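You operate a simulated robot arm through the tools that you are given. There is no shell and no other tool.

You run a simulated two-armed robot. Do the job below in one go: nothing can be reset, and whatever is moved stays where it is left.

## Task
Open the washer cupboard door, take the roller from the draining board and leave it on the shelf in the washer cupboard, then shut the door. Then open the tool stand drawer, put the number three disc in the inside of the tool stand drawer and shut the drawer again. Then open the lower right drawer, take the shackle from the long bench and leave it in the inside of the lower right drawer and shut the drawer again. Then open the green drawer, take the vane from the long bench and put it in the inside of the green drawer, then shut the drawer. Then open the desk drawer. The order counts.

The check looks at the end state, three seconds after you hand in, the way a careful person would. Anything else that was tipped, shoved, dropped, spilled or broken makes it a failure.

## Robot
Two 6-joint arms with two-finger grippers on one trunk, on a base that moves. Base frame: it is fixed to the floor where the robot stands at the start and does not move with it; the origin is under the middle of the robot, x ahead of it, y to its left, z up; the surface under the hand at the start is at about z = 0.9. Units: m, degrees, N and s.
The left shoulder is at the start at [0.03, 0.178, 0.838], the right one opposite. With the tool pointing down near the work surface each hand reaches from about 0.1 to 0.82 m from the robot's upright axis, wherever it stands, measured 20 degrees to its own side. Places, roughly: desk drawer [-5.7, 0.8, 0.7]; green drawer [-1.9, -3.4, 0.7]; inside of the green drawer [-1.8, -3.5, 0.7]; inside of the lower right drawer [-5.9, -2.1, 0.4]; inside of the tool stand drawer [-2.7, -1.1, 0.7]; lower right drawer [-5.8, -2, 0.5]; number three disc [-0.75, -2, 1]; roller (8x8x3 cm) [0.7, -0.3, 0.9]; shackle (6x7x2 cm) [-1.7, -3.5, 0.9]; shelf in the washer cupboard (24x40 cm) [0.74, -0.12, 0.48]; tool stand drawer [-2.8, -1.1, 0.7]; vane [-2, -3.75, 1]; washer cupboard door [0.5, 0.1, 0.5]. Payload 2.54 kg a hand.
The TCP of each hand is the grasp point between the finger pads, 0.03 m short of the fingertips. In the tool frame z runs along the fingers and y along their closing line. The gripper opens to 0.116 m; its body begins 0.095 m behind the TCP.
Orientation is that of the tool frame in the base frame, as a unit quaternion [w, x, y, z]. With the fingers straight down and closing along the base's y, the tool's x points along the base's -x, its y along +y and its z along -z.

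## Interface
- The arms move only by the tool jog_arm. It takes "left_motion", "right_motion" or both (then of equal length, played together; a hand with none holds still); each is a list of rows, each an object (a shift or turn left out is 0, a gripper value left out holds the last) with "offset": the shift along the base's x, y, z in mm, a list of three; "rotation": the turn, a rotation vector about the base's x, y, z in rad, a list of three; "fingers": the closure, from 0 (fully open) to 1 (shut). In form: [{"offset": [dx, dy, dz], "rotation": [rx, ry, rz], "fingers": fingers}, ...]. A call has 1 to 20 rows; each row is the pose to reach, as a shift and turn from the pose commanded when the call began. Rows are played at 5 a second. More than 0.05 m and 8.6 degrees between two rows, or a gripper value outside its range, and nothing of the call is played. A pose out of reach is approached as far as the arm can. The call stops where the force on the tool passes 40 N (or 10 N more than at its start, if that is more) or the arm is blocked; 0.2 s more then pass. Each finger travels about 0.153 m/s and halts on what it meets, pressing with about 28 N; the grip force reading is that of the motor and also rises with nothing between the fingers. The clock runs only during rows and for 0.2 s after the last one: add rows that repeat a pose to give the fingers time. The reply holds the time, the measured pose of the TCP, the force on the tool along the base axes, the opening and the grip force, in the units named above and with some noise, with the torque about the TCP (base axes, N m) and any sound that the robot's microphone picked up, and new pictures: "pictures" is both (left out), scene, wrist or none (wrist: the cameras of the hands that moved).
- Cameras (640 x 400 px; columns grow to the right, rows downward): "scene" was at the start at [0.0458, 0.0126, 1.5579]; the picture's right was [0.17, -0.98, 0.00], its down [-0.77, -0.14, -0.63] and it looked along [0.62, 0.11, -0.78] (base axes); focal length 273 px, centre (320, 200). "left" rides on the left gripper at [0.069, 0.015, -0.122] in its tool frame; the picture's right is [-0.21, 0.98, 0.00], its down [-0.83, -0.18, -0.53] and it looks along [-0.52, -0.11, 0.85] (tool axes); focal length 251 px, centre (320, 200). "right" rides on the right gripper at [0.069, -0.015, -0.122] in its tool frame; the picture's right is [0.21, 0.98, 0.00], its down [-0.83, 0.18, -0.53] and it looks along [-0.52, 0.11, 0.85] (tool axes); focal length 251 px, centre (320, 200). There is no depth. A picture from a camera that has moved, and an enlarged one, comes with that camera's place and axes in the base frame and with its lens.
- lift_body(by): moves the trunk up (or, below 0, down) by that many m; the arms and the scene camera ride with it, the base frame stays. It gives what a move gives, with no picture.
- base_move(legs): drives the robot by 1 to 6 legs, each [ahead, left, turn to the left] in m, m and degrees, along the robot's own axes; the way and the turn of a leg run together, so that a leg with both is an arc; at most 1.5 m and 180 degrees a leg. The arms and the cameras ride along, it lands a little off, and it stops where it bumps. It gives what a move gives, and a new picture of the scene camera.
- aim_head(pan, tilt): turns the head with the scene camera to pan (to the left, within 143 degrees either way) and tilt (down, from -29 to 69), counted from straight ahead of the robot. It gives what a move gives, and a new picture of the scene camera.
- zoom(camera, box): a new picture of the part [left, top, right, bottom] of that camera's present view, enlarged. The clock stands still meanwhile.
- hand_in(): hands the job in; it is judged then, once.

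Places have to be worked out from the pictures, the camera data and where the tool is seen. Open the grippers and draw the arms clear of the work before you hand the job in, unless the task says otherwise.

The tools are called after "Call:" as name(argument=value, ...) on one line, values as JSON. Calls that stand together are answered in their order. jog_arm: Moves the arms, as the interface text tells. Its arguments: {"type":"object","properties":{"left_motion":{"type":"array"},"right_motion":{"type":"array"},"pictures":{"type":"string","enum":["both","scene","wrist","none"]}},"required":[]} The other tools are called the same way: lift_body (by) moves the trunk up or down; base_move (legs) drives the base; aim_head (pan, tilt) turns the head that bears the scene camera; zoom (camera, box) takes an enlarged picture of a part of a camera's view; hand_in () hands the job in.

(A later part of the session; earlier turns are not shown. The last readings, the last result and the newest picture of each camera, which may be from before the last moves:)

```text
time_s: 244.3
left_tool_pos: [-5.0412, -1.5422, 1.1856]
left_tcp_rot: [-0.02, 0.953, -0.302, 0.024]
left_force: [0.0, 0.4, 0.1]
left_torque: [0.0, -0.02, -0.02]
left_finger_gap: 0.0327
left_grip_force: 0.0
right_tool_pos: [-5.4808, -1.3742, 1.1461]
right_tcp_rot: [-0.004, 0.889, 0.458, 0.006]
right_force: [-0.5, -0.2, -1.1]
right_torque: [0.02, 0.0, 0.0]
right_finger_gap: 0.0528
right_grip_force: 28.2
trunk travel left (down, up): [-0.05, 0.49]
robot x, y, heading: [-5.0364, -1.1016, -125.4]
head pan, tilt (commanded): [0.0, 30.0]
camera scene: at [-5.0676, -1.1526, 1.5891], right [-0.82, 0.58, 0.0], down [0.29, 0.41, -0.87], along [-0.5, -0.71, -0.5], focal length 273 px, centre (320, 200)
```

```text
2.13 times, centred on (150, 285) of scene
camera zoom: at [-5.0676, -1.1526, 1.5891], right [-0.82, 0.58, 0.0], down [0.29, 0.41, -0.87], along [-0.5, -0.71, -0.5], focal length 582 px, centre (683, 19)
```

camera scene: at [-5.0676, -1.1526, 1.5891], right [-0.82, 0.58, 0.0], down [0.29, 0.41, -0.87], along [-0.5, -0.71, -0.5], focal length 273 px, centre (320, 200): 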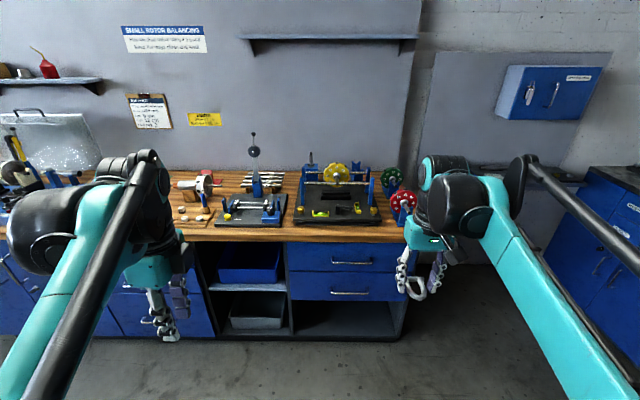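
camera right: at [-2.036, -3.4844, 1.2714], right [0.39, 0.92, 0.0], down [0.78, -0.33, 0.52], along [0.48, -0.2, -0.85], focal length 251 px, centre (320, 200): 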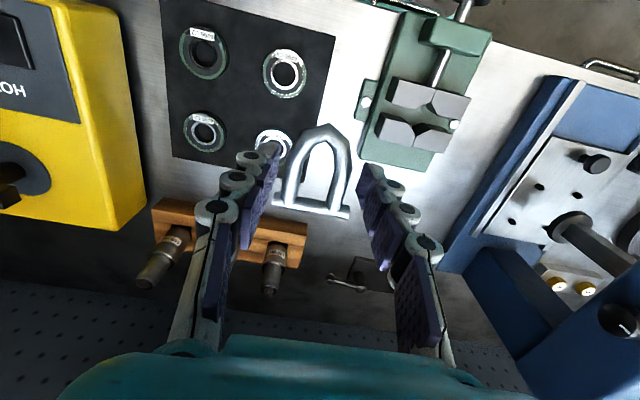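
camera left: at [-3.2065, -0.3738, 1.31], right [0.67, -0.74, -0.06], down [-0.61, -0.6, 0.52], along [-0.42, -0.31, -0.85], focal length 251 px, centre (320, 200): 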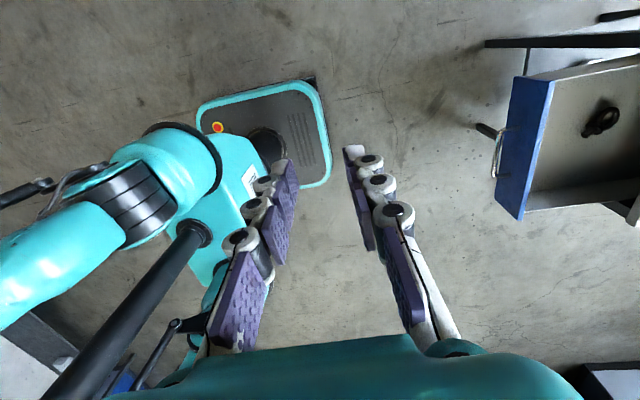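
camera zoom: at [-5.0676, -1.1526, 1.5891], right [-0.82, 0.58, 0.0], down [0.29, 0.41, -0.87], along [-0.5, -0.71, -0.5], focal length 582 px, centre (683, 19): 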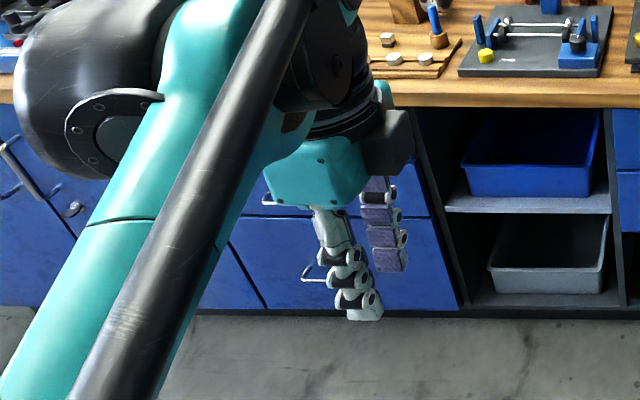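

The lower right drawer's bar handle is about 1.02 m ahead, 0.15 m right, z≈0.49 (drawer front z 0.39–0.59), and the worktop overhangs it by ~5 cm. I'll drive forward 0.32 m and right 0.2 m, and lower the trunk 5 cm.

Call:
base_move(legs=[[0.32, -0.2, 0]])

Call:
lift_body(by=-0.05)

Call:
aim_head(pan=0, tilt=50)

Call:
zoom(camera="scene", box=[220, 140, 420, 280])

```text
time_s: 246.7
left_tool_pos: [-5.3859, -1.6915, 1.1859]
left_tcp_rot: [-0.02, 0.954, -0.298, 0.024]
left_force: [-0.4, 0.9, -0.1]
left_torque: [0.03, 0.0, 0.05]
left_finger_gap: 0.0323
left_grip_force: 0.1
right_tool_pos: [-5.8263, -1.5269, 1.1466]
right_tcp_rot: [-0.004, 0.886, 0.463, 0.006]
right_force: [-0.4, 0.2, -1.2]
right_torque: [0.02, -0.05, -0.03]
right_finger_gap: 0.053
right_grip_force: 27.8
trunk travel left (down, up): [-0.05, 0.49]
robot x, y, heading: [-5.3801, -1.2508, -124.5]
head pan, tilt (commanded): [0.0, 30.0]
camera scene: at [-5.4148, -1.3031, 1.5891], right [-0.82, 0.57, 0.0], down [0.29, 0.41, -0.87], along [-0.49, -0.71, -0.5], focal length 273 px, centre (320, 200)
```

scene: 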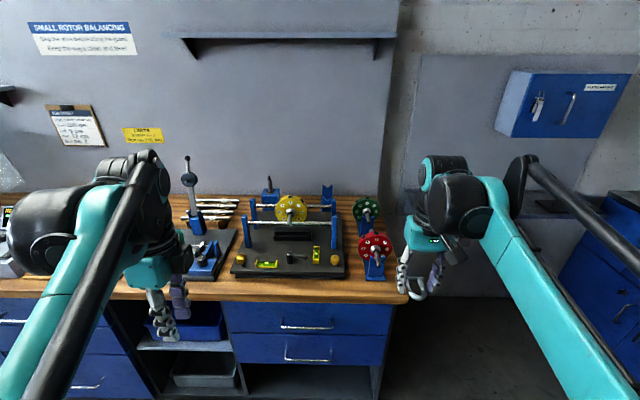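

```text
time_s: 247.6
left_tool_pos: [-5.3852, -1.6916, 1.1367]
left_tcp_rot: [-0.02, 0.954, -0.297, 0.023]
left_force: [0.1, -0.7, -0.3]
left_torque: [-0.01, -0.01, 0.02]
left_finger_gap: 0.0324
left_grip_force: 0.2
right_tool_pos: [-5.8259, -1.527, 1.0983]
right_tcp_rot: [-0.004, 0.886, 0.463, 0.005]
right_force: [-0.7, -0.5, -0.4]
right_torque: [-0.01, -0.02, 0.03]
right_finger_gap: 0.053
right_grip_force: 28.3
trunk travel left (down, up): [0.0, 0.54]
robot x, y, heading: [-5.3789, -1.2523, -125.1]
head pan, tilt (commanded): [0.0, 30.0]
```

```text
time_s: 248.4
left_tool_pos: [-5.3852, -1.6915, 1.1371]
left_tcp_rot: [-0.02, 0.954, -0.298, 0.023]
left_force: [-0.8, -0.7, 0.1]
left_torque: [0.0, -0.04, 0.0]
left_finger_gap: 0.0325
left_grip_force: 0.0
right_tool_pos: [-5.825, -1.5272, 1.0968]
right_tcp_rot: [-0.005, 0.886, 0.463, 0.006]
right_force: [0.1, 0.4, -1.6]
right_torque: [-0.02, -0.01, 0.01]
right_finger_gap: 0.0531
right_grip_force: 27.7
trunk travel left (down, up): [0.0, 0.54]
robot x, y, heading: [-5.3786, -1.25, -124.8]
head pan, tilt (commanded): [0.0, 50.0]
camera scene: at [-5.4061, -1.2917, 1.5097], right [-0.82, 0.57, 0.0], down [0.44, 0.63, -0.64], along [-0.37, -0.53, -0.77], focal length 273 px, centre (320, 200)
```

scene: 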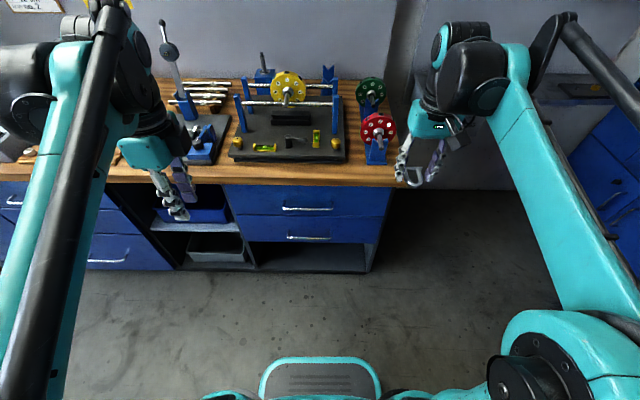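

```text
2.86 times, centred on (320, 210) of scene
camera zoom: at [-5.4061, -1.2917, 1.5097], right [-0.82, 0.57, 0.0], down [0.44, 0.63, -0.64], along [-0.37, -0.53, -0.77], focal length 780 px, centre (320, 171)
```

zoom: 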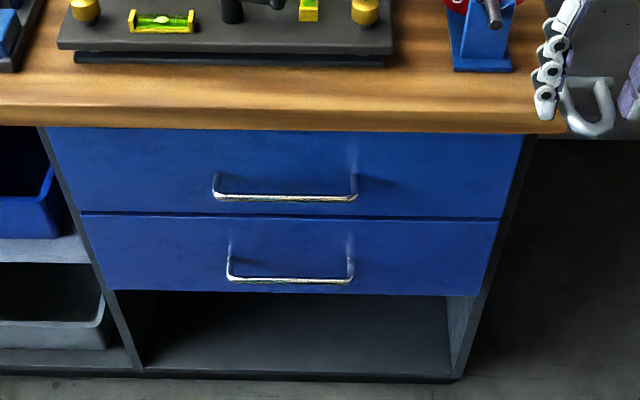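

I'll take a closer look at the lower handle for accurate pixel positions.

Call:
zoom(camera="scene", box=[270, 200, 350, 250])

```text
8.00 times, centred on (310, 225) of scene
camera zoom: at [-5.4061, -1.2917, 1.5097], right [-0.82, 0.57, 0.0], down [0.44, 0.63, -0.64], along [-0.37, -0.53, -0.77], focal length 2184 px, centre (400, 0)
```

zoom: 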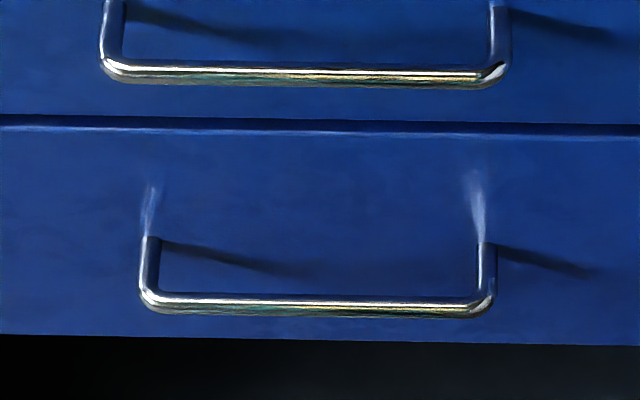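

Triangulated: drawer front z 0.44–0.63, bar at z≈0.537, 0.658 m ahead, y' from -0.05 to 0.13. I'll back off 8 cm and square up by 1° for comfortable reach.

Call:
base_move(legs=[[-0.08, 0, -1.0]])

Call:
zoom(camera="scene", box=[250, 180, 370, 255])

```text
time_s: 249.5
left_tool_pos: [-5.3455, -1.6264, 1.1356]
left_tcp_rot: [-0.02, 0.951, -0.307, 0.023]
left_force: [-0.2, 1.0, 0.2]
left_torque: [-0.01, 0.04, -0.01]
left_finger_gap: 0.0326
left_grip_force: 0.1
right_tool_pos: [-5.7847, -1.4528, 1.098]
right_tcp_rot: [-0.004, 0.89, 0.456, 0.005]
right_force: [0.2, -0.1, 0.2]
right_torque: [-0.09, 0.01, 0.02]
right_finger_gap: 0.0533
right_grip_force: 27.9
trunk travel left (down, up): [0.0, 0.54]
robot x, y, heading: [-5.3342, -1.1867, -125.9]
head pan, tilt (commanded): [0.0, 50.0]
camera scene: at [-5.3599, -1.2249, 1.5097], right [-0.81, 0.59, 0.0], down [0.45, 0.62, -0.64], along [-0.38, -0.52, -0.77], focal length 273 px, centre (320, 200)
```

scene: 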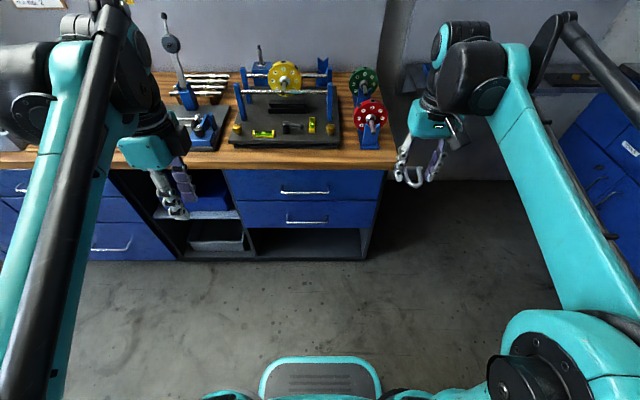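

```text
5.33 times, centred on (310, 218) of scene
camera zoom: at [-5.3599, -1.2249, 1.5097], right [-0.81, 0.59, 0.0], down [0.45, 0.62, -0.64], along [-0.38, -0.52, -0.77], focal length 1456 px, centre (373, 107)
```

zoom: 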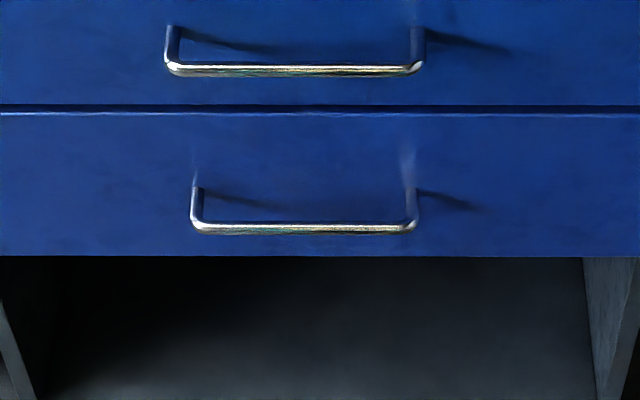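

Aligned now. I'll bring the left hand down to a pre-grasp in front of the lower handle with the fingers pitched 60° down.

Call:
jog_arm(left_motion=[{"offset": [-26, -11.3, -37.4], "rotation": [-0.0326, 0.0236, 0], "fingers": 0.72}, {"offset": [-52, -22.6, -74.8], "rotation": [-0.0652, 0.0472, 0]}, {"offset": [-78, -33.8, -112.2], "rotation": [-0.0979, 0.0708, 0]}, {"offset": [-104.1, -45.1, -149.5], "rotation": [-0.1305, 0.0945, 0]}, {"offset": [-130.1, -56.4, -186.9], "rotation": [-0.1631, 0.1181, 0]}, {"offset": [-156.1, -67.7, -224.3], "rotation": [-0.1957, 0.1417, 0]}, {"offset": [-182.1, -78.9, -261.7], "rotation": [-0.2284, 0.1653, 0]}, {"offset": [-208.1, -90.2, -299.1], "rotation": [-0.261, 0.1889, 0]}, {"offset": [-234.1, -101.5, -336.5], "rotation": [-0.2936, 0.2125, 0]}, {"offset": [-260.2, -112.8, -373.8], "rotation": [-0.3262, 0.2362, 0]}, {"offset": [-286.2, -124, -411.2], "rotation": [-0.3589, 0.2598, 0]}, {"offset": [-312.2, -135.3, -448.6], "rotation": [-0.3915, 0.2834, 0]}, {"offset": [-338.2, -146.6, -486], "rotation": [-0.4241, 0.307, 0]}])

```text
time_s: 252.3
left_tool_pos: [-5.6876, -1.7741, 0.6482]
left_tcp_rot: [0.227, 0.926, -0.295, -0.057]
left_force: [-0.4, -0.4, -0.6]
left_torque: [0.02, 0.01, -0.02]
left_finger_gap: 0.0324
left_grip_force: 0.0
right_tool_pos: [-5.786, -1.4555, 1.0972]
right_tcp_rot: [-0.004, 0.89, 0.456, 0.006]
right_force: [0.6, 0.4, -2.0]
right_torque: [0.01, -0.06, 0.0]
right_finger_gap: 0.0531
right_grip_force: 28.1
trunk travel left (down, up): [0.0, 0.54]
robot x, y, heading: [-5.3352, -1.1877, -126.0]
head pan, tilt (commanded): [0.0, 50.0]
camera scene: at [-5.3619, -1.2271, 1.5096], right [-0.81, 0.59, 0.0], down [0.45, 0.62, -0.64], along [-0.38, -0.52, -0.77], focal length 273 px, centre (320, 200)
camera left: at [-5.6098, -1.7777, 0.7658], right [-0.68, -0.58, 0.44], down [-0.45, 0.81, 0.37], along [-0.57, 0.05, -0.82], focal length 251 px, centre (320, 200)
```

scene: 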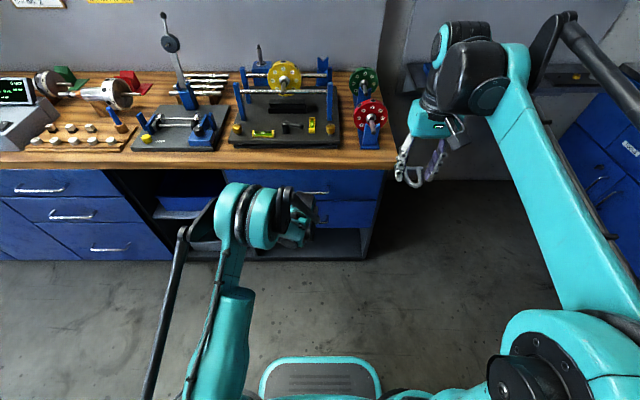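
left: 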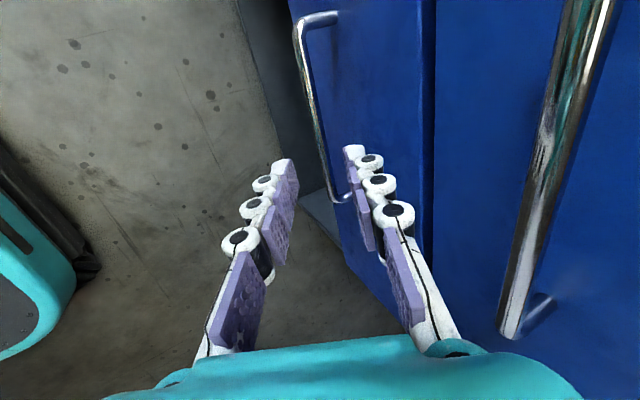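

The bar lies on the finger mid-plane about 14 cm ahead along the tool axis (z≈0.524). I'll advance 9 cm and check.

Call:
jog_arm(left_motion=[{"offset": [-13.2, -18.2, -39]}, {"offset": [-26.5, -36.4, -78]}, {"offset": [-26.5, -36.4, -78]}], pictures="wrist")

```text
time_s: 253.1
left_tool_pos: [-5.7133, -1.811, 0.5717]
left_tcp_rot: [0.226, 0.927, -0.294, -0.058]
left_force: [-0.5, 0.6, 1.0]
left_torque: [-0.01, 0.01, -0.01]
left_finger_gap: 0.0324
left_grip_force: 0.0
right_tool_pos: [-5.7847, -1.4548, 1.0969]
right_tcp_rot: [-0.003, 0.89, 0.455, 0.005]
right_force: [-0.4, 0.2, -1.7]
right_torque: [0.01, -0.02, -0.03]
right_finger_gap: 0.053
right_grip_force: 28.4
trunk travel left (down, up): [0.0, 0.54]
robot x, y, heading: [-5.3368, -1.1862, -125.6]
head pan, tilt (commanded): [0.0, 50.0]
camera left: at [-5.6358, -1.8135, 0.6893], right [-0.68, -0.58, 0.44], down [-0.46, 0.81, 0.37], along [-0.57, 0.05, -0.82], focal length 251 px, centre (320, 200)
```

left: 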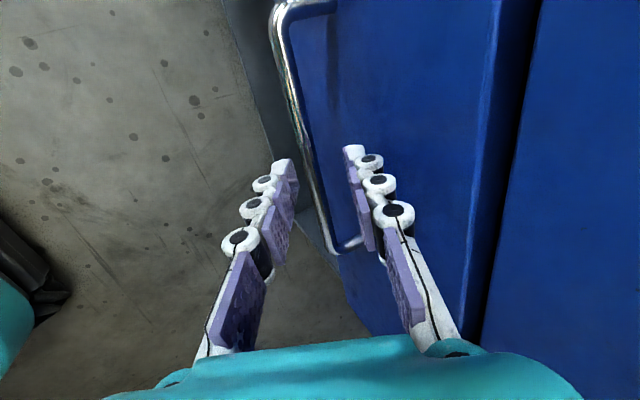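

The bar is about 5.5 cm ahead but roughly 9 mm toward the lower finger. I'll shift to centre it, advance 3.5 cm and close.

Call:
jog_arm(left_motion=[{"offset": [4.1, 5.7, -4]}, {"offset": [-1, -1.4, -19]}, {"offset": [-6.2, -8.5, -34.3]}, {"offset": [-6.2, -8.5, -34.3], "fingers": 0.85}, {"offset": [-6.2, -8.5, -34.3], "fingers": 1}, {"offset": [-6.2, -8.5, -34.3], "fingers": 1}], pictures="wrist")

```text
time_s: 254.5
left_tool_pos: [-5.7195, -1.818, 0.5376]
left_tcp_rot: [0.226, 0.927, -0.294, -0.058]
left_force: [0.7, 0.5, -2.7]
left_torque: [0.05, 0.1, 0.03]
left_finger_gap: 0.011
left_grip_force: 38.2
right_tool_pos: [-5.7848, -1.4544, 1.0973]
right_tcp_rot: [-0.004, 0.89, 0.456, 0.005]
right_force: [1.3, -0.2, -1.7]
right_torque: [0.04, 0.01, 0.0]
right_finger_gap: 0.0528
right_grip_force: 28.4
trunk travel left (down, up): [0.0, 0.54]
robot x, y, heading: [-5.3329, -1.1883, -126.0]
head pan, tilt (commanded): [0.0, 50.0]
camera left: at [-5.6425, -1.8208, 0.6551], right [-0.68, -0.58, 0.44], down [-0.46, 0.81, 0.37], along [-0.57, 0.06, -0.82], focal length 251 px, centre (320, 200)
```

left: 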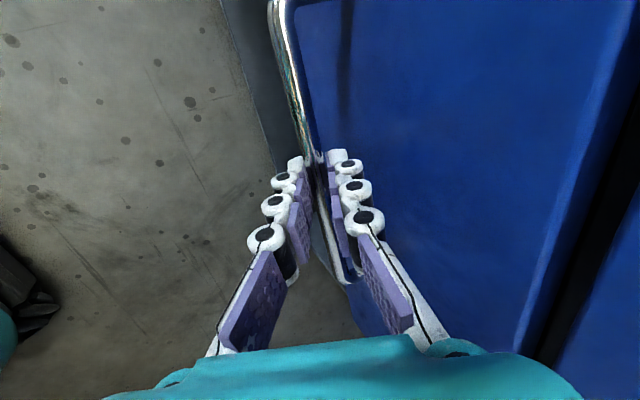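

Gripped on the bar (11 mm). I'll pull the drawer open by backing the base, in two stages.

Call:
base_move(legs=[[-0.12, 0, 0]])

Call:
base_move(legs=[[-0.16, 0, 0]])

```text
time_s: 255.8
left_tool_pos: [-5.6491, -1.7207, 0.5381]
left_tcp_rot: [0.227, 0.927, -0.293, -0.058]
left_force: [-2.4, 3.3, -4.3]
left_torque: [0.12, 0.21, -0.04]
left_finger_gap: 0.0107
left_grip_force: 37.5
right_tool_pos: [-5.7139, -1.3568, 1.0979]
right_tcp_rot: [-0.004, 0.89, 0.455, 0.005]
right_force: [0.7, -0.2, -1.0]
right_torque: [-0.04, 0.01, 0.01]
right_finger_gap: 0.053
right_grip_force: 27.7
trunk travel left (down, up): [0.0, 0.54]
robot x, y, heading: [-5.2658, -1.0883, -125.8]
head pan, tilt (commanded): [0.0, 50.0]
camera scene: at [-5.2907, -1.1287, 1.5097], right [-0.81, 0.58, 0.0], down [0.45, 0.62, -0.64], along [-0.38, -0.52, -0.77], focal length 273 px, centre (320, 200)
```

scene: 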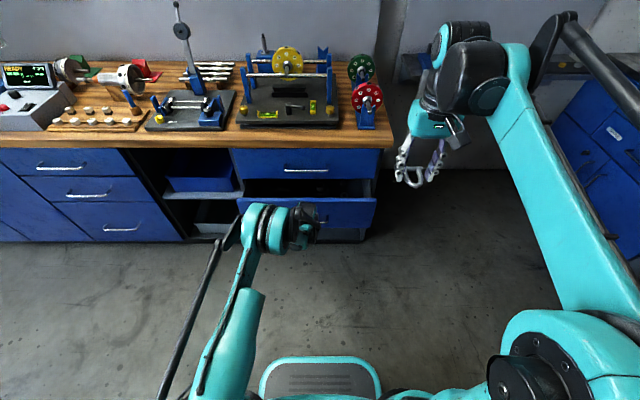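

```text
time_s: 257.2
left_tool_pos: [-5.5563, -1.5918, 0.5384]
left_tcp_rot: [0.226, 0.927, -0.294, -0.058]
left_force: [13.9, -8.3, -3.2]
left_torque: [-0.12, -0.17, 0.18]
left_finger_gap: 0.0105
left_grip_force: 38.2
right_tool_pos: [-5.6215, -1.2276, 1.0971]
right_tcp_rot: [-0.004, 0.891, 0.455, 0.006]
right_force: [0.5, -0.2, -1.0]
right_torque: [0.01, 0.02, 0.0]
right_finger_gap: 0.0529
right_grip_force: 27.8
trunk travel left (down, up): [0.0, 0.54]
robot x, y, heading: [-5.1696, -0.9619, -125.9]
head pan, tilt (commanded): [0.0, 50.0]
camera scene: at [-5.1965, -1.0005, 1.5097], right [-0.81, 0.59, 0.0], down [0.45, 0.62, -0.64], along [-0.38, -0.52, -0.77], focal length 273 px, centre (320, 200)
```

scene: 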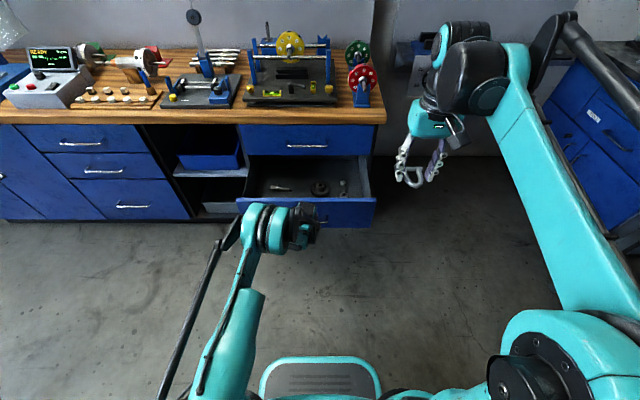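

The drawer is open about 28 cm and already has a few parts in it. I'll zoom to see the free space.

Call:
zoom(camera="scene", box=[230, 140, 390, 240])

```text
4.00 times, centred on (310, 190) of scene
camera zoom: at [-5.1965, -1.0005, 1.5097], right [-0.81, 0.59, 0.0], down [0.45, 0.62, -0.64], along [-0.38, -0.52, -0.77], focal length 1092 px, centre (360, 240)
```

zoom: 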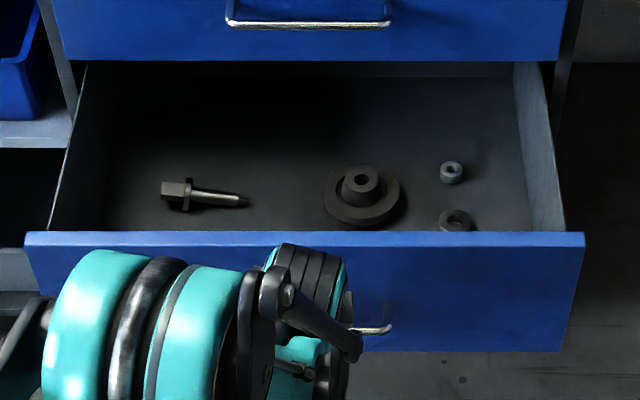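

There are loose parts in the drawer (an arbor on the left, a flange in the middle, two nuts on the right), so I'll choose a free spot after a better look. First I'll release the handle and return the left hand to its rest pose.

Call:
jog_arm(left_motion=[{"offset": [0, 0, 0], "fingers": 0.8}, {"offset": [0, 0, 0], "fingers": 0.72}, {"offset": [12.2, 16.9, 36], "fingers": 0.72}, {"offset": [24.4, 33.7, 72]}, {"offset": [36.6, 50.6, 108]}, {"offset": [62.6, 61.9, 145.4], "rotation": [0.0326, -0.0236, 0]}, {"offset": [88.6, 73.2, 182.8], "rotation": [0.0652, -0.0472, 0]}, {"offset": [114.6, 84.4, 220.2], "rotation": [0.0979, -0.0708, 0]}, {"offset": [140.7, 95.7, 257.5], "rotation": [0.1305, -0.0945, 0]}, {"offset": [166.7, 107, 294.9], "rotation": [0.1631, -0.1181, 0]}, {"offset": [192.7, 118.3, 332.3], "rotation": [0.1957, -0.1417, 0]}, {"offset": [218.7, 129.5, 369.7], "rotation": [0.2284, -0.1653, 0]}, {"offset": [244.7, 140.8, 407.1], "rotation": [0.261, -0.1889, 0]}, {"offset": [270.7, 152.1, 444.5], "rotation": [0.2936, -0.2125, 0]}, {"offset": [296.8, 163.4, 481.8], "rotation": [0.3262, -0.2362, 0]}, {"offset": [322.8, 174.6, 519.2], "rotation": [0.3589, -0.2598, 0]}, {"offset": [348.8, 185.9, 556.6], "rotation": [0.3915, -0.2834, 0]}, {"offset": [374.8, 197.2, 594], "rotation": [0.4241, -0.307, 0]}], pictures="none")

Call:
base_move(legs=[[0.25, 0, 0]])

Call:
aim_head(pan=0, tilt=62)

Call:
zoom(camera="scene", box=[210, 100, 410, 240])

```text
time_s: 261.0
left_tool_pos: [-5.1814, -1.3936, 1.1337]
left_tcp_rot: [-0.021, 0.952, -0.306, 0.024]
left_force: [0.7, 0.8, -0.6]
left_torque: [-0.04, 0.01, 0.03]
left_finger_gap: 0.0325
left_grip_force: 0.1
right_tool_pos: [-5.6218, -1.2257, 1.0982]
right_tcp_rot: [-0.004, 0.891, 0.455, 0.005]
right_force: [-0.1, 0.2, -1.8]
right_torque: [0.0, -0.01, -0.02]
right_finger_gap: 0.053
right_grip_force: 28.0
trunk travel left (down, up): [0.0, 0.54]
robot x, y, heading: [-5.1661, -0.957, -125.8]
head pan, tilt (commanded): [0.0, 50.0]
```

```text
time_s: 262.8
left_tool_pos: [-5.3279, -1.5951, 1.1326]
left_tcp_rot: [-0.021, 0.951, -0.308, 0.025]
left_force: [-0.1, -0.2, -0.5]
left_torque: [0.06, 0.02, 0.0]
left_finger_gap: 0.0326
left_grip_force: 0.0
right_tool_pos: [-5.7672, -1.4276, 1.0962]
right_tcp_rot: [-0.004, 0.891, 0.454, 0.006]
right_force: [-0.7, -1.0, -1.4]
right_torque: [0.07, -0.02, 0.0]
right_finger_gap: 0.0528
right_grip_force: 27.9
trunk travel left (down, up): [0.0, 0.54]
robot x, y, heading: [-5.3161, -1.16, -126.0]
head pan, tilt (commanded): [0.0, 50.0]
camera scene: at [-5.343, -1.2007, 1.5096], right [-0.81, 0.59, 0.0], down [0.45, 0.62, -0.64], along [-0.38, -0.52, -0.77], focal length 273 px, centre (320, 200)
```

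scene: 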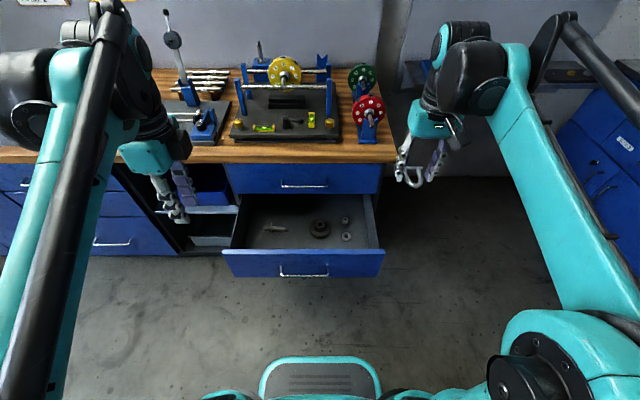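

```text
time_s: 263.5
left_tool_pos: [-5.3279, -1.593, 1.1321]
left_tcp_rot: [-0.019, 0.951, -0.307, 0.023]
left_force: [0.0, -0.1, -0.1]
left_torque: [0.0, 0.04, 0.02]
left_finger_gap: 0.0323
left_grip_force: 0.1
right_tool_pos: [-5.7665, -1.4263, 1.0968]
right_tcp_rot: [-0.004, 0.891, 0.453, 0.006]
right_force: [-0.5, 1.0, -0.8]
right_torque: [0.01, 0.0, -0.03]
right_finger_gap: 0.0527
right_grip_force: 27.8
trunk travel left (down, up): [0.0, 0.54]
robot x, y, heading: [-5.3115, -1.1625, -125.8]
head pan, tilt (commanded): [0.0, 62.0]
camera scene: at [-5.3348, -1.1895, 1.4949], right [-0.81, 0.59, 0.0], down [0.52, 0.71, -0.47], along [-0.28, -0.38, -0.88], focal length 273 px, centre (320, 200)
```

scene: 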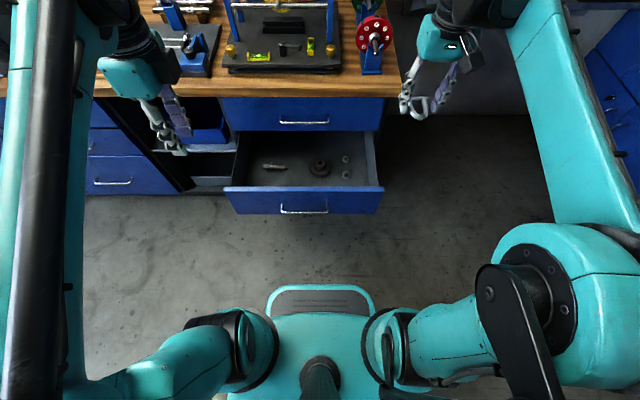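

```text
2.86 times, centred on (310, 170) of scene
camera zoom: at [-5.3348, -1.1895, 1.4949], right [-0.81, 0.59, 0.0], down [0.52, 0.71, -0.47], along [-0.28, -0.38, -0.88], focal length 780 px, centre (349, 286)
```

zoom: 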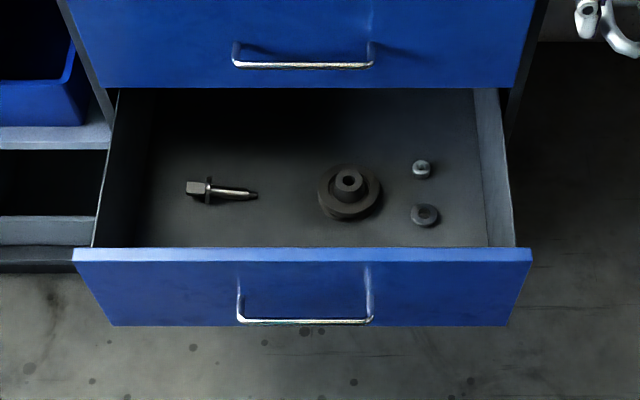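

The free spot is at about (0.69, 0.095), in front of the gap between arbor and flange. I'll carry the shackle over it with the right hand.

Call:
jog_arm(right_motion=[{"offset": [14.1, -38.7, -5]}, {"offset": [28.2, -77.4, -10]}, {"offset": [42.2, -116.2, -20]}, {"offset": [56.3, -154.9, -35]}, {"offset": [70.4, -193.6, -50]}, {"offset": [84.5, -232.3, -62]}, {"offset": [98.5, -271.1, -75]}, {"offset": [112.6, -309.8, -88]}, {"offset": [126.7, -348.5, -100]}])

```text
time_s: 265.5
left_tool_pos: [-5.3279, -1.5972, 1.1323]
left_tcp_rot: [-0.02, 0.951, -0.307, 0.024]
left_force: [0.6, 0.4, -0.2]
left_torque: [0.08, -0.02, -0.01]
left_finger_gap: 0.0325
left_grip_force: 0.1
right_tool_pos: [-5.6411, -1.7747, 0.9926]
right_tcp_rot: [-0.005, 0.891, 0.454, 0.006]
right_force: [-0.1, 0.0, -0.9]
right_torque: [0.06, 0.01, -0.01]
right_finger_gap: 0.0528
right_grip_force: 28.1
trunk travel left (down, up): [0.0, 0.54]
robot x, y, heading: [-5.3179, -1.1611, -126.0]
head pan, tilt (commanded): [0.0, 62.0]
camera scene: at [-5.335, -1.1916, 1.4947], right [-0.81, 0.59, 0.0], down [0.52, 0.72, -0.47], along [-0.28, -0.38, -0.88], focal length 273 px, centre (320, 200)
camera right: at [-5.614, -1.7107, 1.1173], right [0.92, -0.4, 0.0], down [-0.34, -0.78, 0.52], along [-0.21, -0.48, -0.85], focal length 251 px, centre (320, 200)
```

scene: 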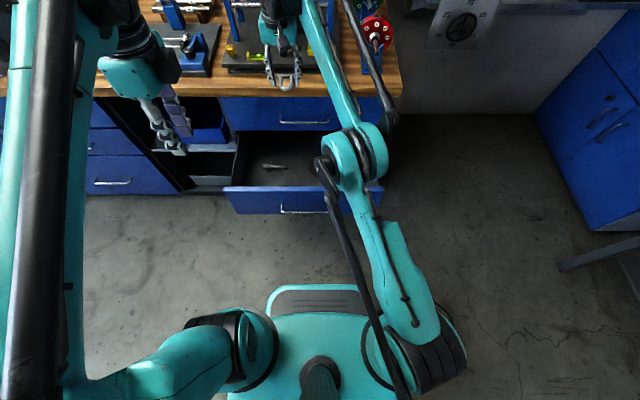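
right: 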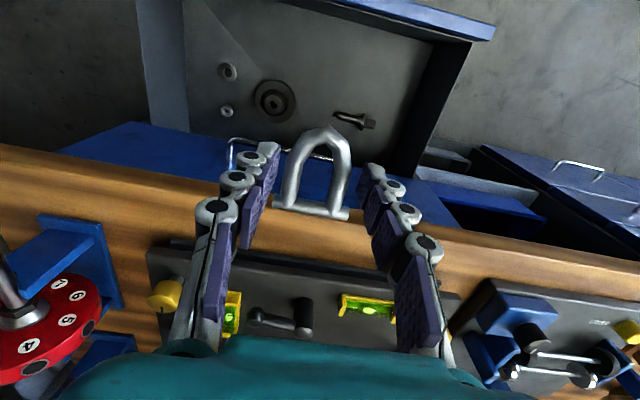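

The wrist view shows a clear patch of drawer floor below the shackle, between the flange and the arbor. I'll lower toward it and check midway.

Call:
jog_arm(right_motion=[{"offset": [1, 2, -45]}, {"offset": [2, 4, -90]}, {"offset": [3, 5, -135]}, {"offset": [3, 5, -180]}, {"offset": [3, 5, -225]}, {"offset": [3, 5, -270]}, {"offset": [3, 5, -315]}, {"offset": [3, 5, -360]}, {"offset": [3, 5, -395]}])

```text
time_s: 267.5
left_tool_pos: [-5.3272, -1.5942, 1.1333]
left_tcp_rot: [-0.021, 0.951, -0.308, 0.024]
left_force: [-0.5, 0.5, -0.2]
left_torque: [-0.01, 0.0, -0.01]
left_finger_gap: 0.0325
left_grip_force: 0.2
right_tool_pos: [-5.638, -1.7714, 0.6017]
right_tcp_rot: [-0.004, 0.891, 0.454, 0.005]
right_force: [-0.1, -0.6, -1.6]
right_torque: [0.02, -0.01, 0.04]
right_finger_gap: 0.0532
right_grip_force: 28.2
trunk travel left (down, up): [0.0, 0.54]
robot x, y, heading: [-5.3158, -1.1611, -126.3]
head pan, tilt (commanded): [0.0, 62.0]
camera scene: at [-5.3349, -1.1899, 1.4948], right [-0.81, 0.59, 0.0], down [0.52, 0.71, -0.47], along [-0.28, -0.38, -0.88], focal length 273 px, centre (320, 200)
camera right: at [-5.6113, -1.7058, 0.7242], right [0.92, -0.4, 0.0], down [-0.34, -0.78, 0.52], along [-0.21, -0.48, -0.85], focal length 251 px, centre (320, 200)
```

scene: 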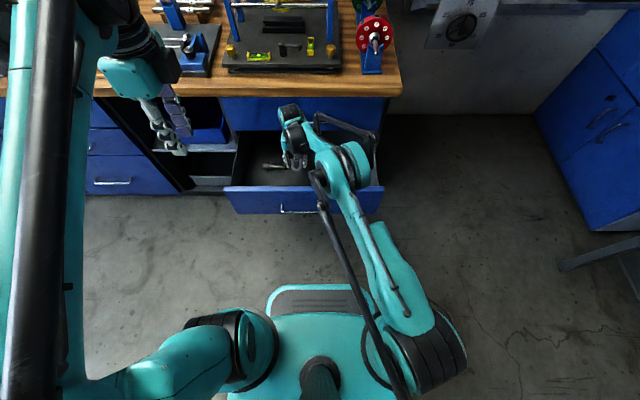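
right: 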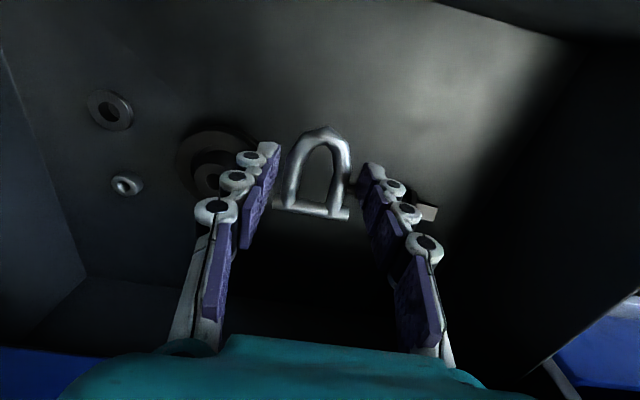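

Clear of the flange and arbor by about 3 cm. I'll nudge 8 mm toward me and lower slowly to the drawer floor.

Call:
jog_arm(right_motion=[{"offset": [4.7, 6.5, -30]}, {"offset": [4.7, 6.5, -60]}, {"offset": [4.7, 6.5, -78]}, {"offset": [4.7, 6.5, -86]}, {"offset": [4.7, 6.5, -92]}, {"offset": [4.7, 6.5, -97]}, {"offset": [4.7, 6.5, -102]}, {"offset": [4.7, 6.5, -107]}, {"offset": [4.7, 6.5, -112]}, {"offset": [4.7, 6.5, -117]}, {"offset": [4.7, 6.5, -122]}], pictures="wrist")

```text
time_s: 269.9
left_tool_pos: [-5.3281, -1.5938, 1.1334]
left_tcp_rot: [-0.02, 0.951, -0.308, 0.023]
left_force: [-0.2, 0.3, 0.0]
left_torque: [-0.01, 0.0, -0.04]
left_finger_gap: 0.0327
left_grip_force: 0.0
right_tool_pos: [-5.6263, -1.7391, 0.5122]
right_tcp_rot: [-0.005, 0.891, 0.454, 0.005]
right_force: [-0.4, 0.5, -1.5]
right_torque: [0.0, 0.01, 0.04]
right_finger_gap: 0.0531
right_grip_force: 28.6
right hand out of reach, approached as far as the arm can: row 3, 4, 5, 6, 7, 8, 9, 10, 11
trunk travel left (down, up): [0.0, 0.54]
robot x, y, heading: [-5.3164, -1.1627, -126.0]
head pan, tilt (commanded): [0.0, 62.0]
camera right: at [-5.5993, -1.6749, 0.6351], right [0.92, -0.4, 0.0], down [-0.34, -0.78, 0.52], along [-0.21, -0.48, -0.85], focal length 251 px, centre (320, 200)
```

right: 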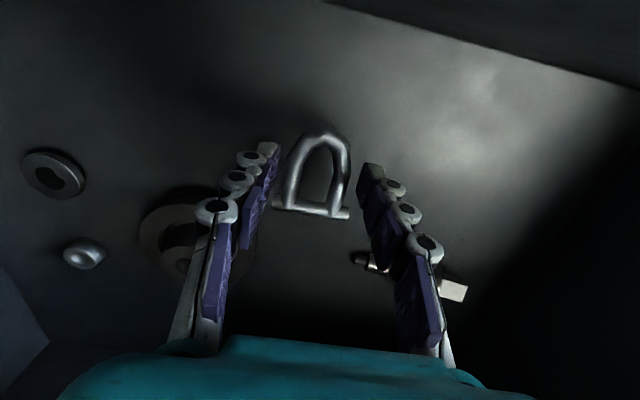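

The right arm can't go lower than z 0.512 here, and triangulating the nuts puts the drawer floor at about z 0.435, so I need more reach. I'll lift the shackle back above the drawer and shift the base left 0.2 m and 4 cm forward, so that the spot lies in front of the right shoulder.

Call:
jog_arm(right_motion=[{"offset": [0, 0, 45]}, {"offset": [0, 0, 90]}, {"offset": [0, 0, 135]}, {"offset": [0, 0, 180]}, {"offset": [0, 0, 225]}, {"offset": [0, 0, 265]}], pictures="none")

Call:
base_move(legs=[[0.04, 0.2, 0]])

```text
time_s: 271.3
left_tool_pos: [-5.3267, -1.5946, 1.1327]
left_tcp_rot: [-0.02, 0.951, -0.308, 0.024]
left_force: [-0.3, 0.7, 0.2]
left_torque: [-0.04, -0.03, -0.01]
left_finger_gap: 0.0325
left_grip_force: 0.0
right_tool_pos: [-5.6241, -1.7393, 0.7772]
right_tcp_rot: [-0.003, 0.891, 0.454, 0.005]
right_force: [-0.2, -0.4, -0.5]
right_torque: [-0.01, -0.02, 0.0]
right_finger_gap: 0.0533
right_grip_force: 27.8
trunk travel left (down, up): [0.0, 0.54]
robot x, y, heading: [-5.3151, -1.1608, -125.8]
head pan, tilt (commanded): [0.0, 62.0]
```

```text
time_s: 272.9
left_tool_pos: [-5.187, -1.7448, 1.1329]
left_tcp_rot: [-0.021, 0.952, -0.306, 0.024]
left_force: [0.7, -0.7, 0.6]
left_torque: [0.03, 0.02, -0.01]
left_finger_gap: 0.0324
left_grip_force: 0.2
right_tool_pos: [-5.4837, -1.8901, 0.7761]
right_tcp_rot: [-0.005, 0.89, 0.455, 0.005]
right_force: [0.0, 0.0, -0.4]
right_torque: [0.06, 0.0, 0.01]
right_finger_gap: 0.0529
right_grip_force: 28.4
trunk travel left (down, up): [0.0, 0.54]
robot x, y, heading: [-5.176, -1.3126, -125.9]
head pan, tilt (commanded): [0.0, 62.0]
camera scene: at [-5.1953, -1.3396, 1.4948], right [-0.81, 0.58, 0.0], down [0.52, 0.72, -0.47], along [-0.27, -0.38, -0.88], focal length 273 px, centre (320, 200)
```

scene: 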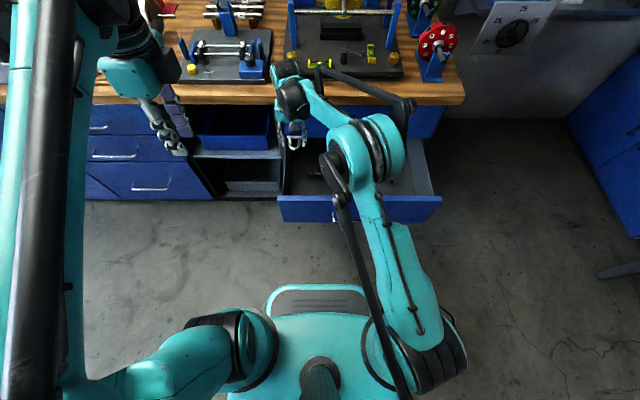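

Now the spot at [-5.634, -1.764] lies at (0.635, -0.107) in my frame. I'll bring the shackle over it and lower again, with a check partway.

Call:
jog_arm(right_motion=[{"offset": [-30, 25.2, 0]}, {"offset": [-60, 50.4, 0]}, {"offset": [-90, 75.6, 0]}, {"offset": [-120, 100.8, 0]}, {"offset": [-150, 126, 0]}, {"offset": [-150, 126, -45]}, {"offset": [-150, 126, -90]}, {"offset": [-150, 126, -135]}, {"offset": [-150, 126, -180]}, {"offset": [-150, 126, -220]}])

```text
time_s: 275.1
left_tool_pos: [-5.1872, -1.7437, 1.1323]
left_tcp_rot: [-0.021, 0.952, -0.306, 0.023]
left_force: [-0.1, 0.3, 0.6]
left_torque: [0.04, -0.01, 0.02]
left_finger_gap: 0.0322
left_grip_force: 0.0
right_tool_pos: [-5.633, -1.765, 0.5543]
right_tcp_rot: [-0.004, 0.89, 0.455, 0.006]
right_force: [-0.9, 1.0, -1.4]
right_torque: [-0.03, 0.02, 0.04]
right_finger_gap: 0.0531
right_grip_force: 27.8
trunk travel left (down, up): [0.0, 0.54]
robot x, y, heading: [-5.1771, -1.3089, -126.0]
head pan, tilt (commanded): [0.0, 62.0]
camera scene: at [-5.1966, -1.339, 1.4948], right [-0.81, 0.58, 0.0], down [0.52, 0.72, -0.47], along [-0.27, -0.38, -0.88], focal length 273 px, centre (320, 200)
camera right: at [-5.6064, -1.6991, 0.6786], right [0.92, -0.4, 0.0], down [-0.34, -0.78, 0.52], along [-0.21, -0.48, -0.85], focal length 251 px, centre (320, 200)
```

scene: 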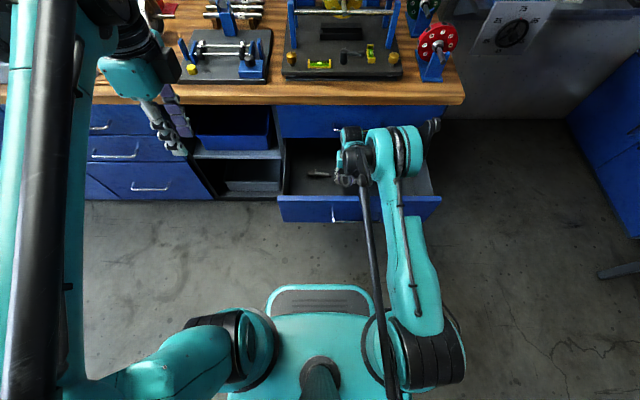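
right: 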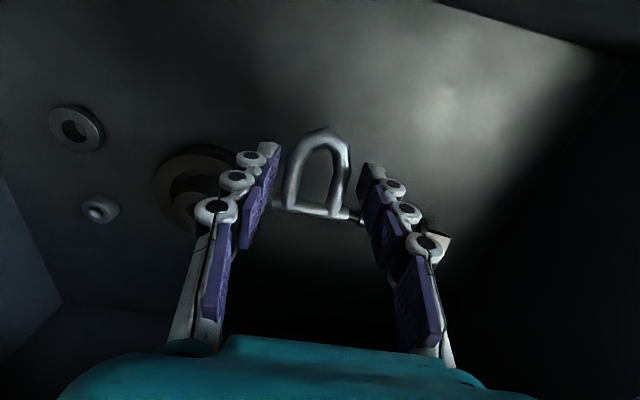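

No reach limit now, and the landing spot is clear of the flange and arbor. I'll lower in small steps until the shackle touches down.

Call:
jog_arm(right_motion=[{"offset": [0, 0, -20]}, {"offset": [0, 0, -38]}, {"offset": [0, 0, -50]}, {"offset": [0, 0, -56]}, {"offset": [0, 0, -61]}, {"offset": [0, 0, -66]}, {"offset": [0, 0, -70]}, {"offset": [0, 0, -74]}, {"offset": [0, 0, -78]}, {"offset": [0, 0, -82]}, {"offset": [0, 0, -86]}], pictures="wrist")

```text
time_s: 277.5
left_tool_pos: [-5.1868, -1.7423, 1.1339]
left_tcp_rot: [-0.019, 0.952, -0.305, 0.024]
left_force: [0.6, -0.7, -0.2]
left_torque: [0.0, -0.01, 0.03]
left_finger_gap: 0.0328
left_grip_force: 0.1
right_tool_pos: [-5.6337, -1.7637, 0.472]
right_tcp_rot: [-0.004, 0.89, 0.455, 0.005]
right_force: [-1.3, -0.3, 17.5]
right_torque: [-0.16, 0.13, 0.02]
right_finger_gap: 0.0534
right_grip_force: 28.2
trunk travel left (down, up): [0.0, 0.54]
robot x, y, heading: [-5.1753, -1.3072, -125.9]
head pan, tilt (commanded): [0.0, 62.0]
camera right: at [-5.607, -1.6985, 0.5951], right [0.92, -0.4, 0.0], down [-0.34, -0.78, 0.52], along [-0.21, -0.48, -0.85], focal length 251 px, centre (320, 200)
```

right: 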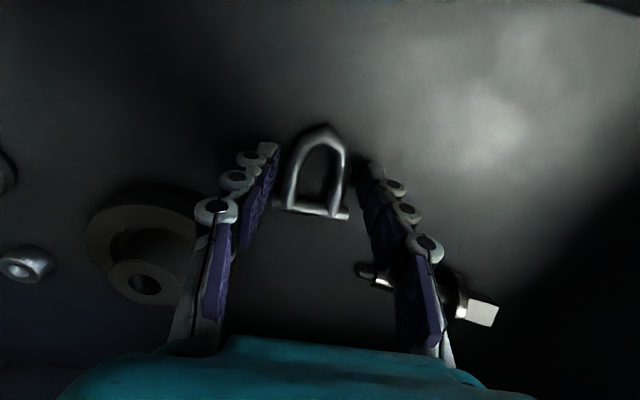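

The shackle has touched the drawer floor (17.5 N up). I'll ease up 2 mm, open the fingers modestly and lift straight out.

Call:
jog_arm(right_motion=[{"offset": [0, 0, 2]}, {"offset": [0, 0, 2], "fingers": 0.45}, {"offset": [0, 0, 2], "fingers": 0.36}, {"offset": [0, 0, 2], "fingers": 0.36}, {"offset": [0, 0, 25]}, {"offset": [0, 0, 65]}, {"offset": [0, 0, 110]}, {"offset": [0, 0, 155]}, {"offset": [0, 0, 200]}, {"offset": [0, 0, 245]}, {"offset": [5, 8, 290]}, {"offset": [15, 22, 330]}])

```text
time_s: 280.1
left_tool_pos: [-5.1868, -1.7427, 1.1336]
left_tcp_rot: [-0.02, 0.952, -0.306, 0.025]
left_force: [-0.2, -0.6, -0.3]
left_torque: [-0.03, 0.0, 0.01]
left_finger_gap: 0.0327
left_grip_force: 0.0
right_tool_pos: [-5.6196, -1.7408, 0.8032]
right_tcp_rot: [-0.004, 0.89, 0.456, 0.006]
right_force: [-0.2, -0.1, 0.8]
right_torque: [0.02, -0.02, 0.02]
right_finger_gap: 0.0743
right_grip_force: 0.0
trunk travel left (down, up): [0.0, 0.54]
robot x, y, heading: [-5.1743, -1.309, -125.6]
head pan, tilt (commanded): [0.0, 62.0]
camera scene: at [-5.1955, -1.3377, 1.4949], right [-0.81, 0.58, 0.0], down [0.52, 0.72, -0.47], along [-0.27, -0.38, -0.88], focal length 273 px, centre (320, 200)
camera right: at [-5.5934, -1.6764, 0.9263], right [0.92, -0.4, 0.0], down [-0.34, -0.78, 0.52], along [-0.21, -0.48, -0.85], focal length 251 px, centre (320, 200)
```

scene: 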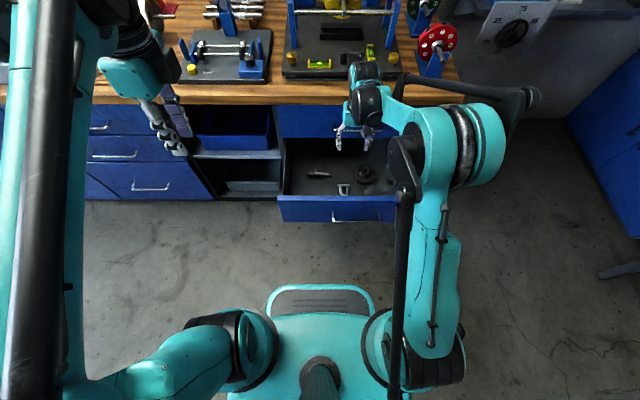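
right: 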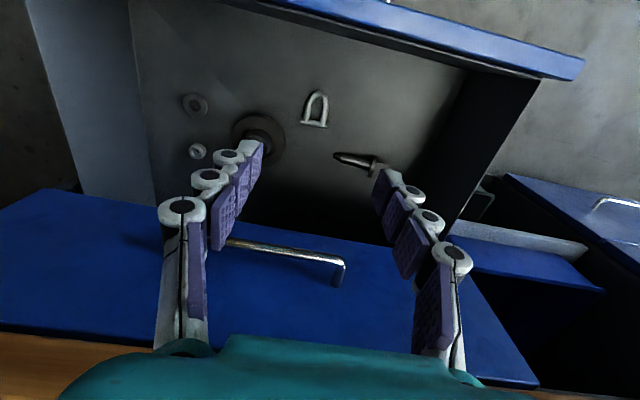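

The shackle lies in the drawer with its neighbours undisturbed. Because the worktop overhangs, I'll back off 0.25 m and close the drawer with the right hand pitched forward; first the base, then the hand pose.

Call:
base_move(legs=[[-0.25, 0, 0]])

Call:
jog_arm(right_motion=[{"offset": [-14.2, -8, -20], "rotation": [-0.0942, 0.0682, 0], "fingers": 0.7}, {"offset": [-28.5, -16, -50], "rotation": [-0.1885, 0.1364, 0], "fingers": 1}, {"offset": [-42.7, -24, -85], "rotation": [-0.2827, 0.2047, 0]}, {"offset": [-56.9, -32.1, -121], "rotation": [-0.3769, 0.2729, 0]}, {"offset": [-71.2, -40.1, -157], "rotation": [-0.4712, 0.3411, 0]}, {"offset": [-85.4, -48.1, -193], "rotation": [-0.5654, 0.4093, 0]}])

```text
time_s: 281.9
left_tool_pos: [-5.0391, -1.5381, 1.1333]
left_tcp_rot: [-0.02, 0.952, -0.305, 0.024]
left_force: [0.2, -0.5, 1.1]
left_torque: [0.0, 0.02, -0.01]
left_finger_gap: 0.0326
left_grip_force: 0.0
right_tool_pos: [-5.4723, -1.5386, 0.8016]
right_tcp_rot: [-0.004, 0.889, 0.458, 0.005]
right_force: [-0.3, 0.7, 0.1]
right_torque: [-0.03, 0.02, 0.01]
right_finger_gap: 0.074
right_grip_force: 0.0
trunk travel left (down, up): [0.0, 0.54]
robot x, y, heading: [-5.0315, -1.1052, -125.7]
head pan, tilt (commanded): [0.0, 62.0]
camera scene: at [-5.0489, -1.134, 1.4949], right [-0.81, 0.58, 0.0], down [0.51, 0.72, -0.47], along [-0.27, -0.38, -0.88], focal length 273 px, centre (320, 200)
```

scene: 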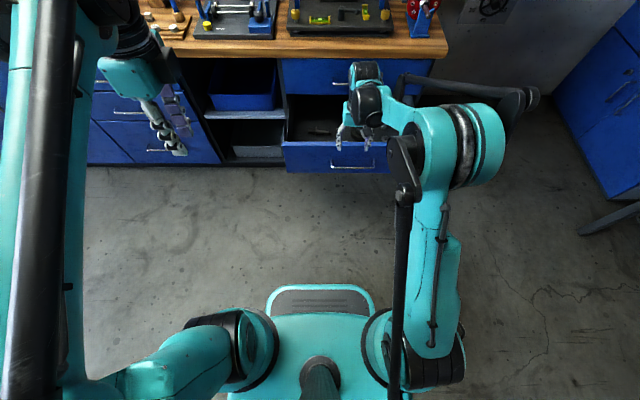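

```text
time_s: 283.3
left_tool_pos: [-5.04, -1.5402, 1.1334]
left_tcp_rot: [-0.021, 0.952, -0.305, 0.024]
left_force: [-0.2, -0.2, 0.4]
left_torque: [0.0, -0.04, 0.0]
left_finger_gap: 0.0324
left_grip_force: 0.1
right_tool_pos: [-5.5594, -1.5872, 0.6091]
right_tcp_rot: [0.151, 0.838, 0.43, -0.3]
right_force: [-0.1, -0.9, -0.2]
right_torque: [0.0, 0.01, 0.02]
right_finger_gap: 0.0002
right_grip_force: 27.5
trunk travel left (down, up): [0.0, 0.54]
robot x, y, heading: [-5.0296, -1.105, -125.5]
head pan, tilt (commanded): [0.0, 62.0]
camera scene: at [-5.0503, -1.1355, 1.4948], right [-0.81, 0.58, 0.0], down [0.52, 0.72, -0.47], along [-0.27, -0.38, -0.88], focal length 273 px, centre (320, 200)
camera right: at [-5.4958, -1.4711, 0.6611], right [0.89, -0.44, -0.14], down [-0.03, -0.35, 0.94], along [-0.46, -0.83, -0.33], focal length 251 px, centre (320, 200)
```

scene: 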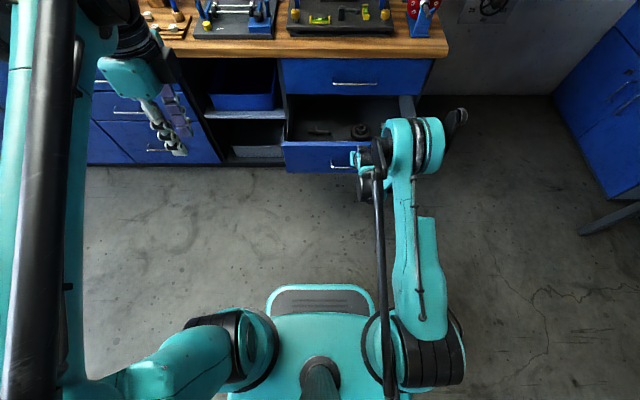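
right: 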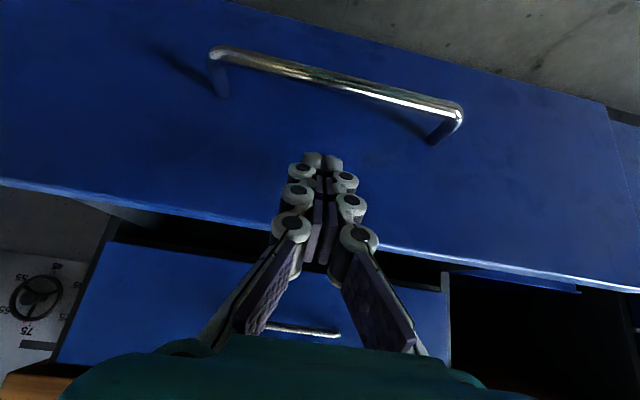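

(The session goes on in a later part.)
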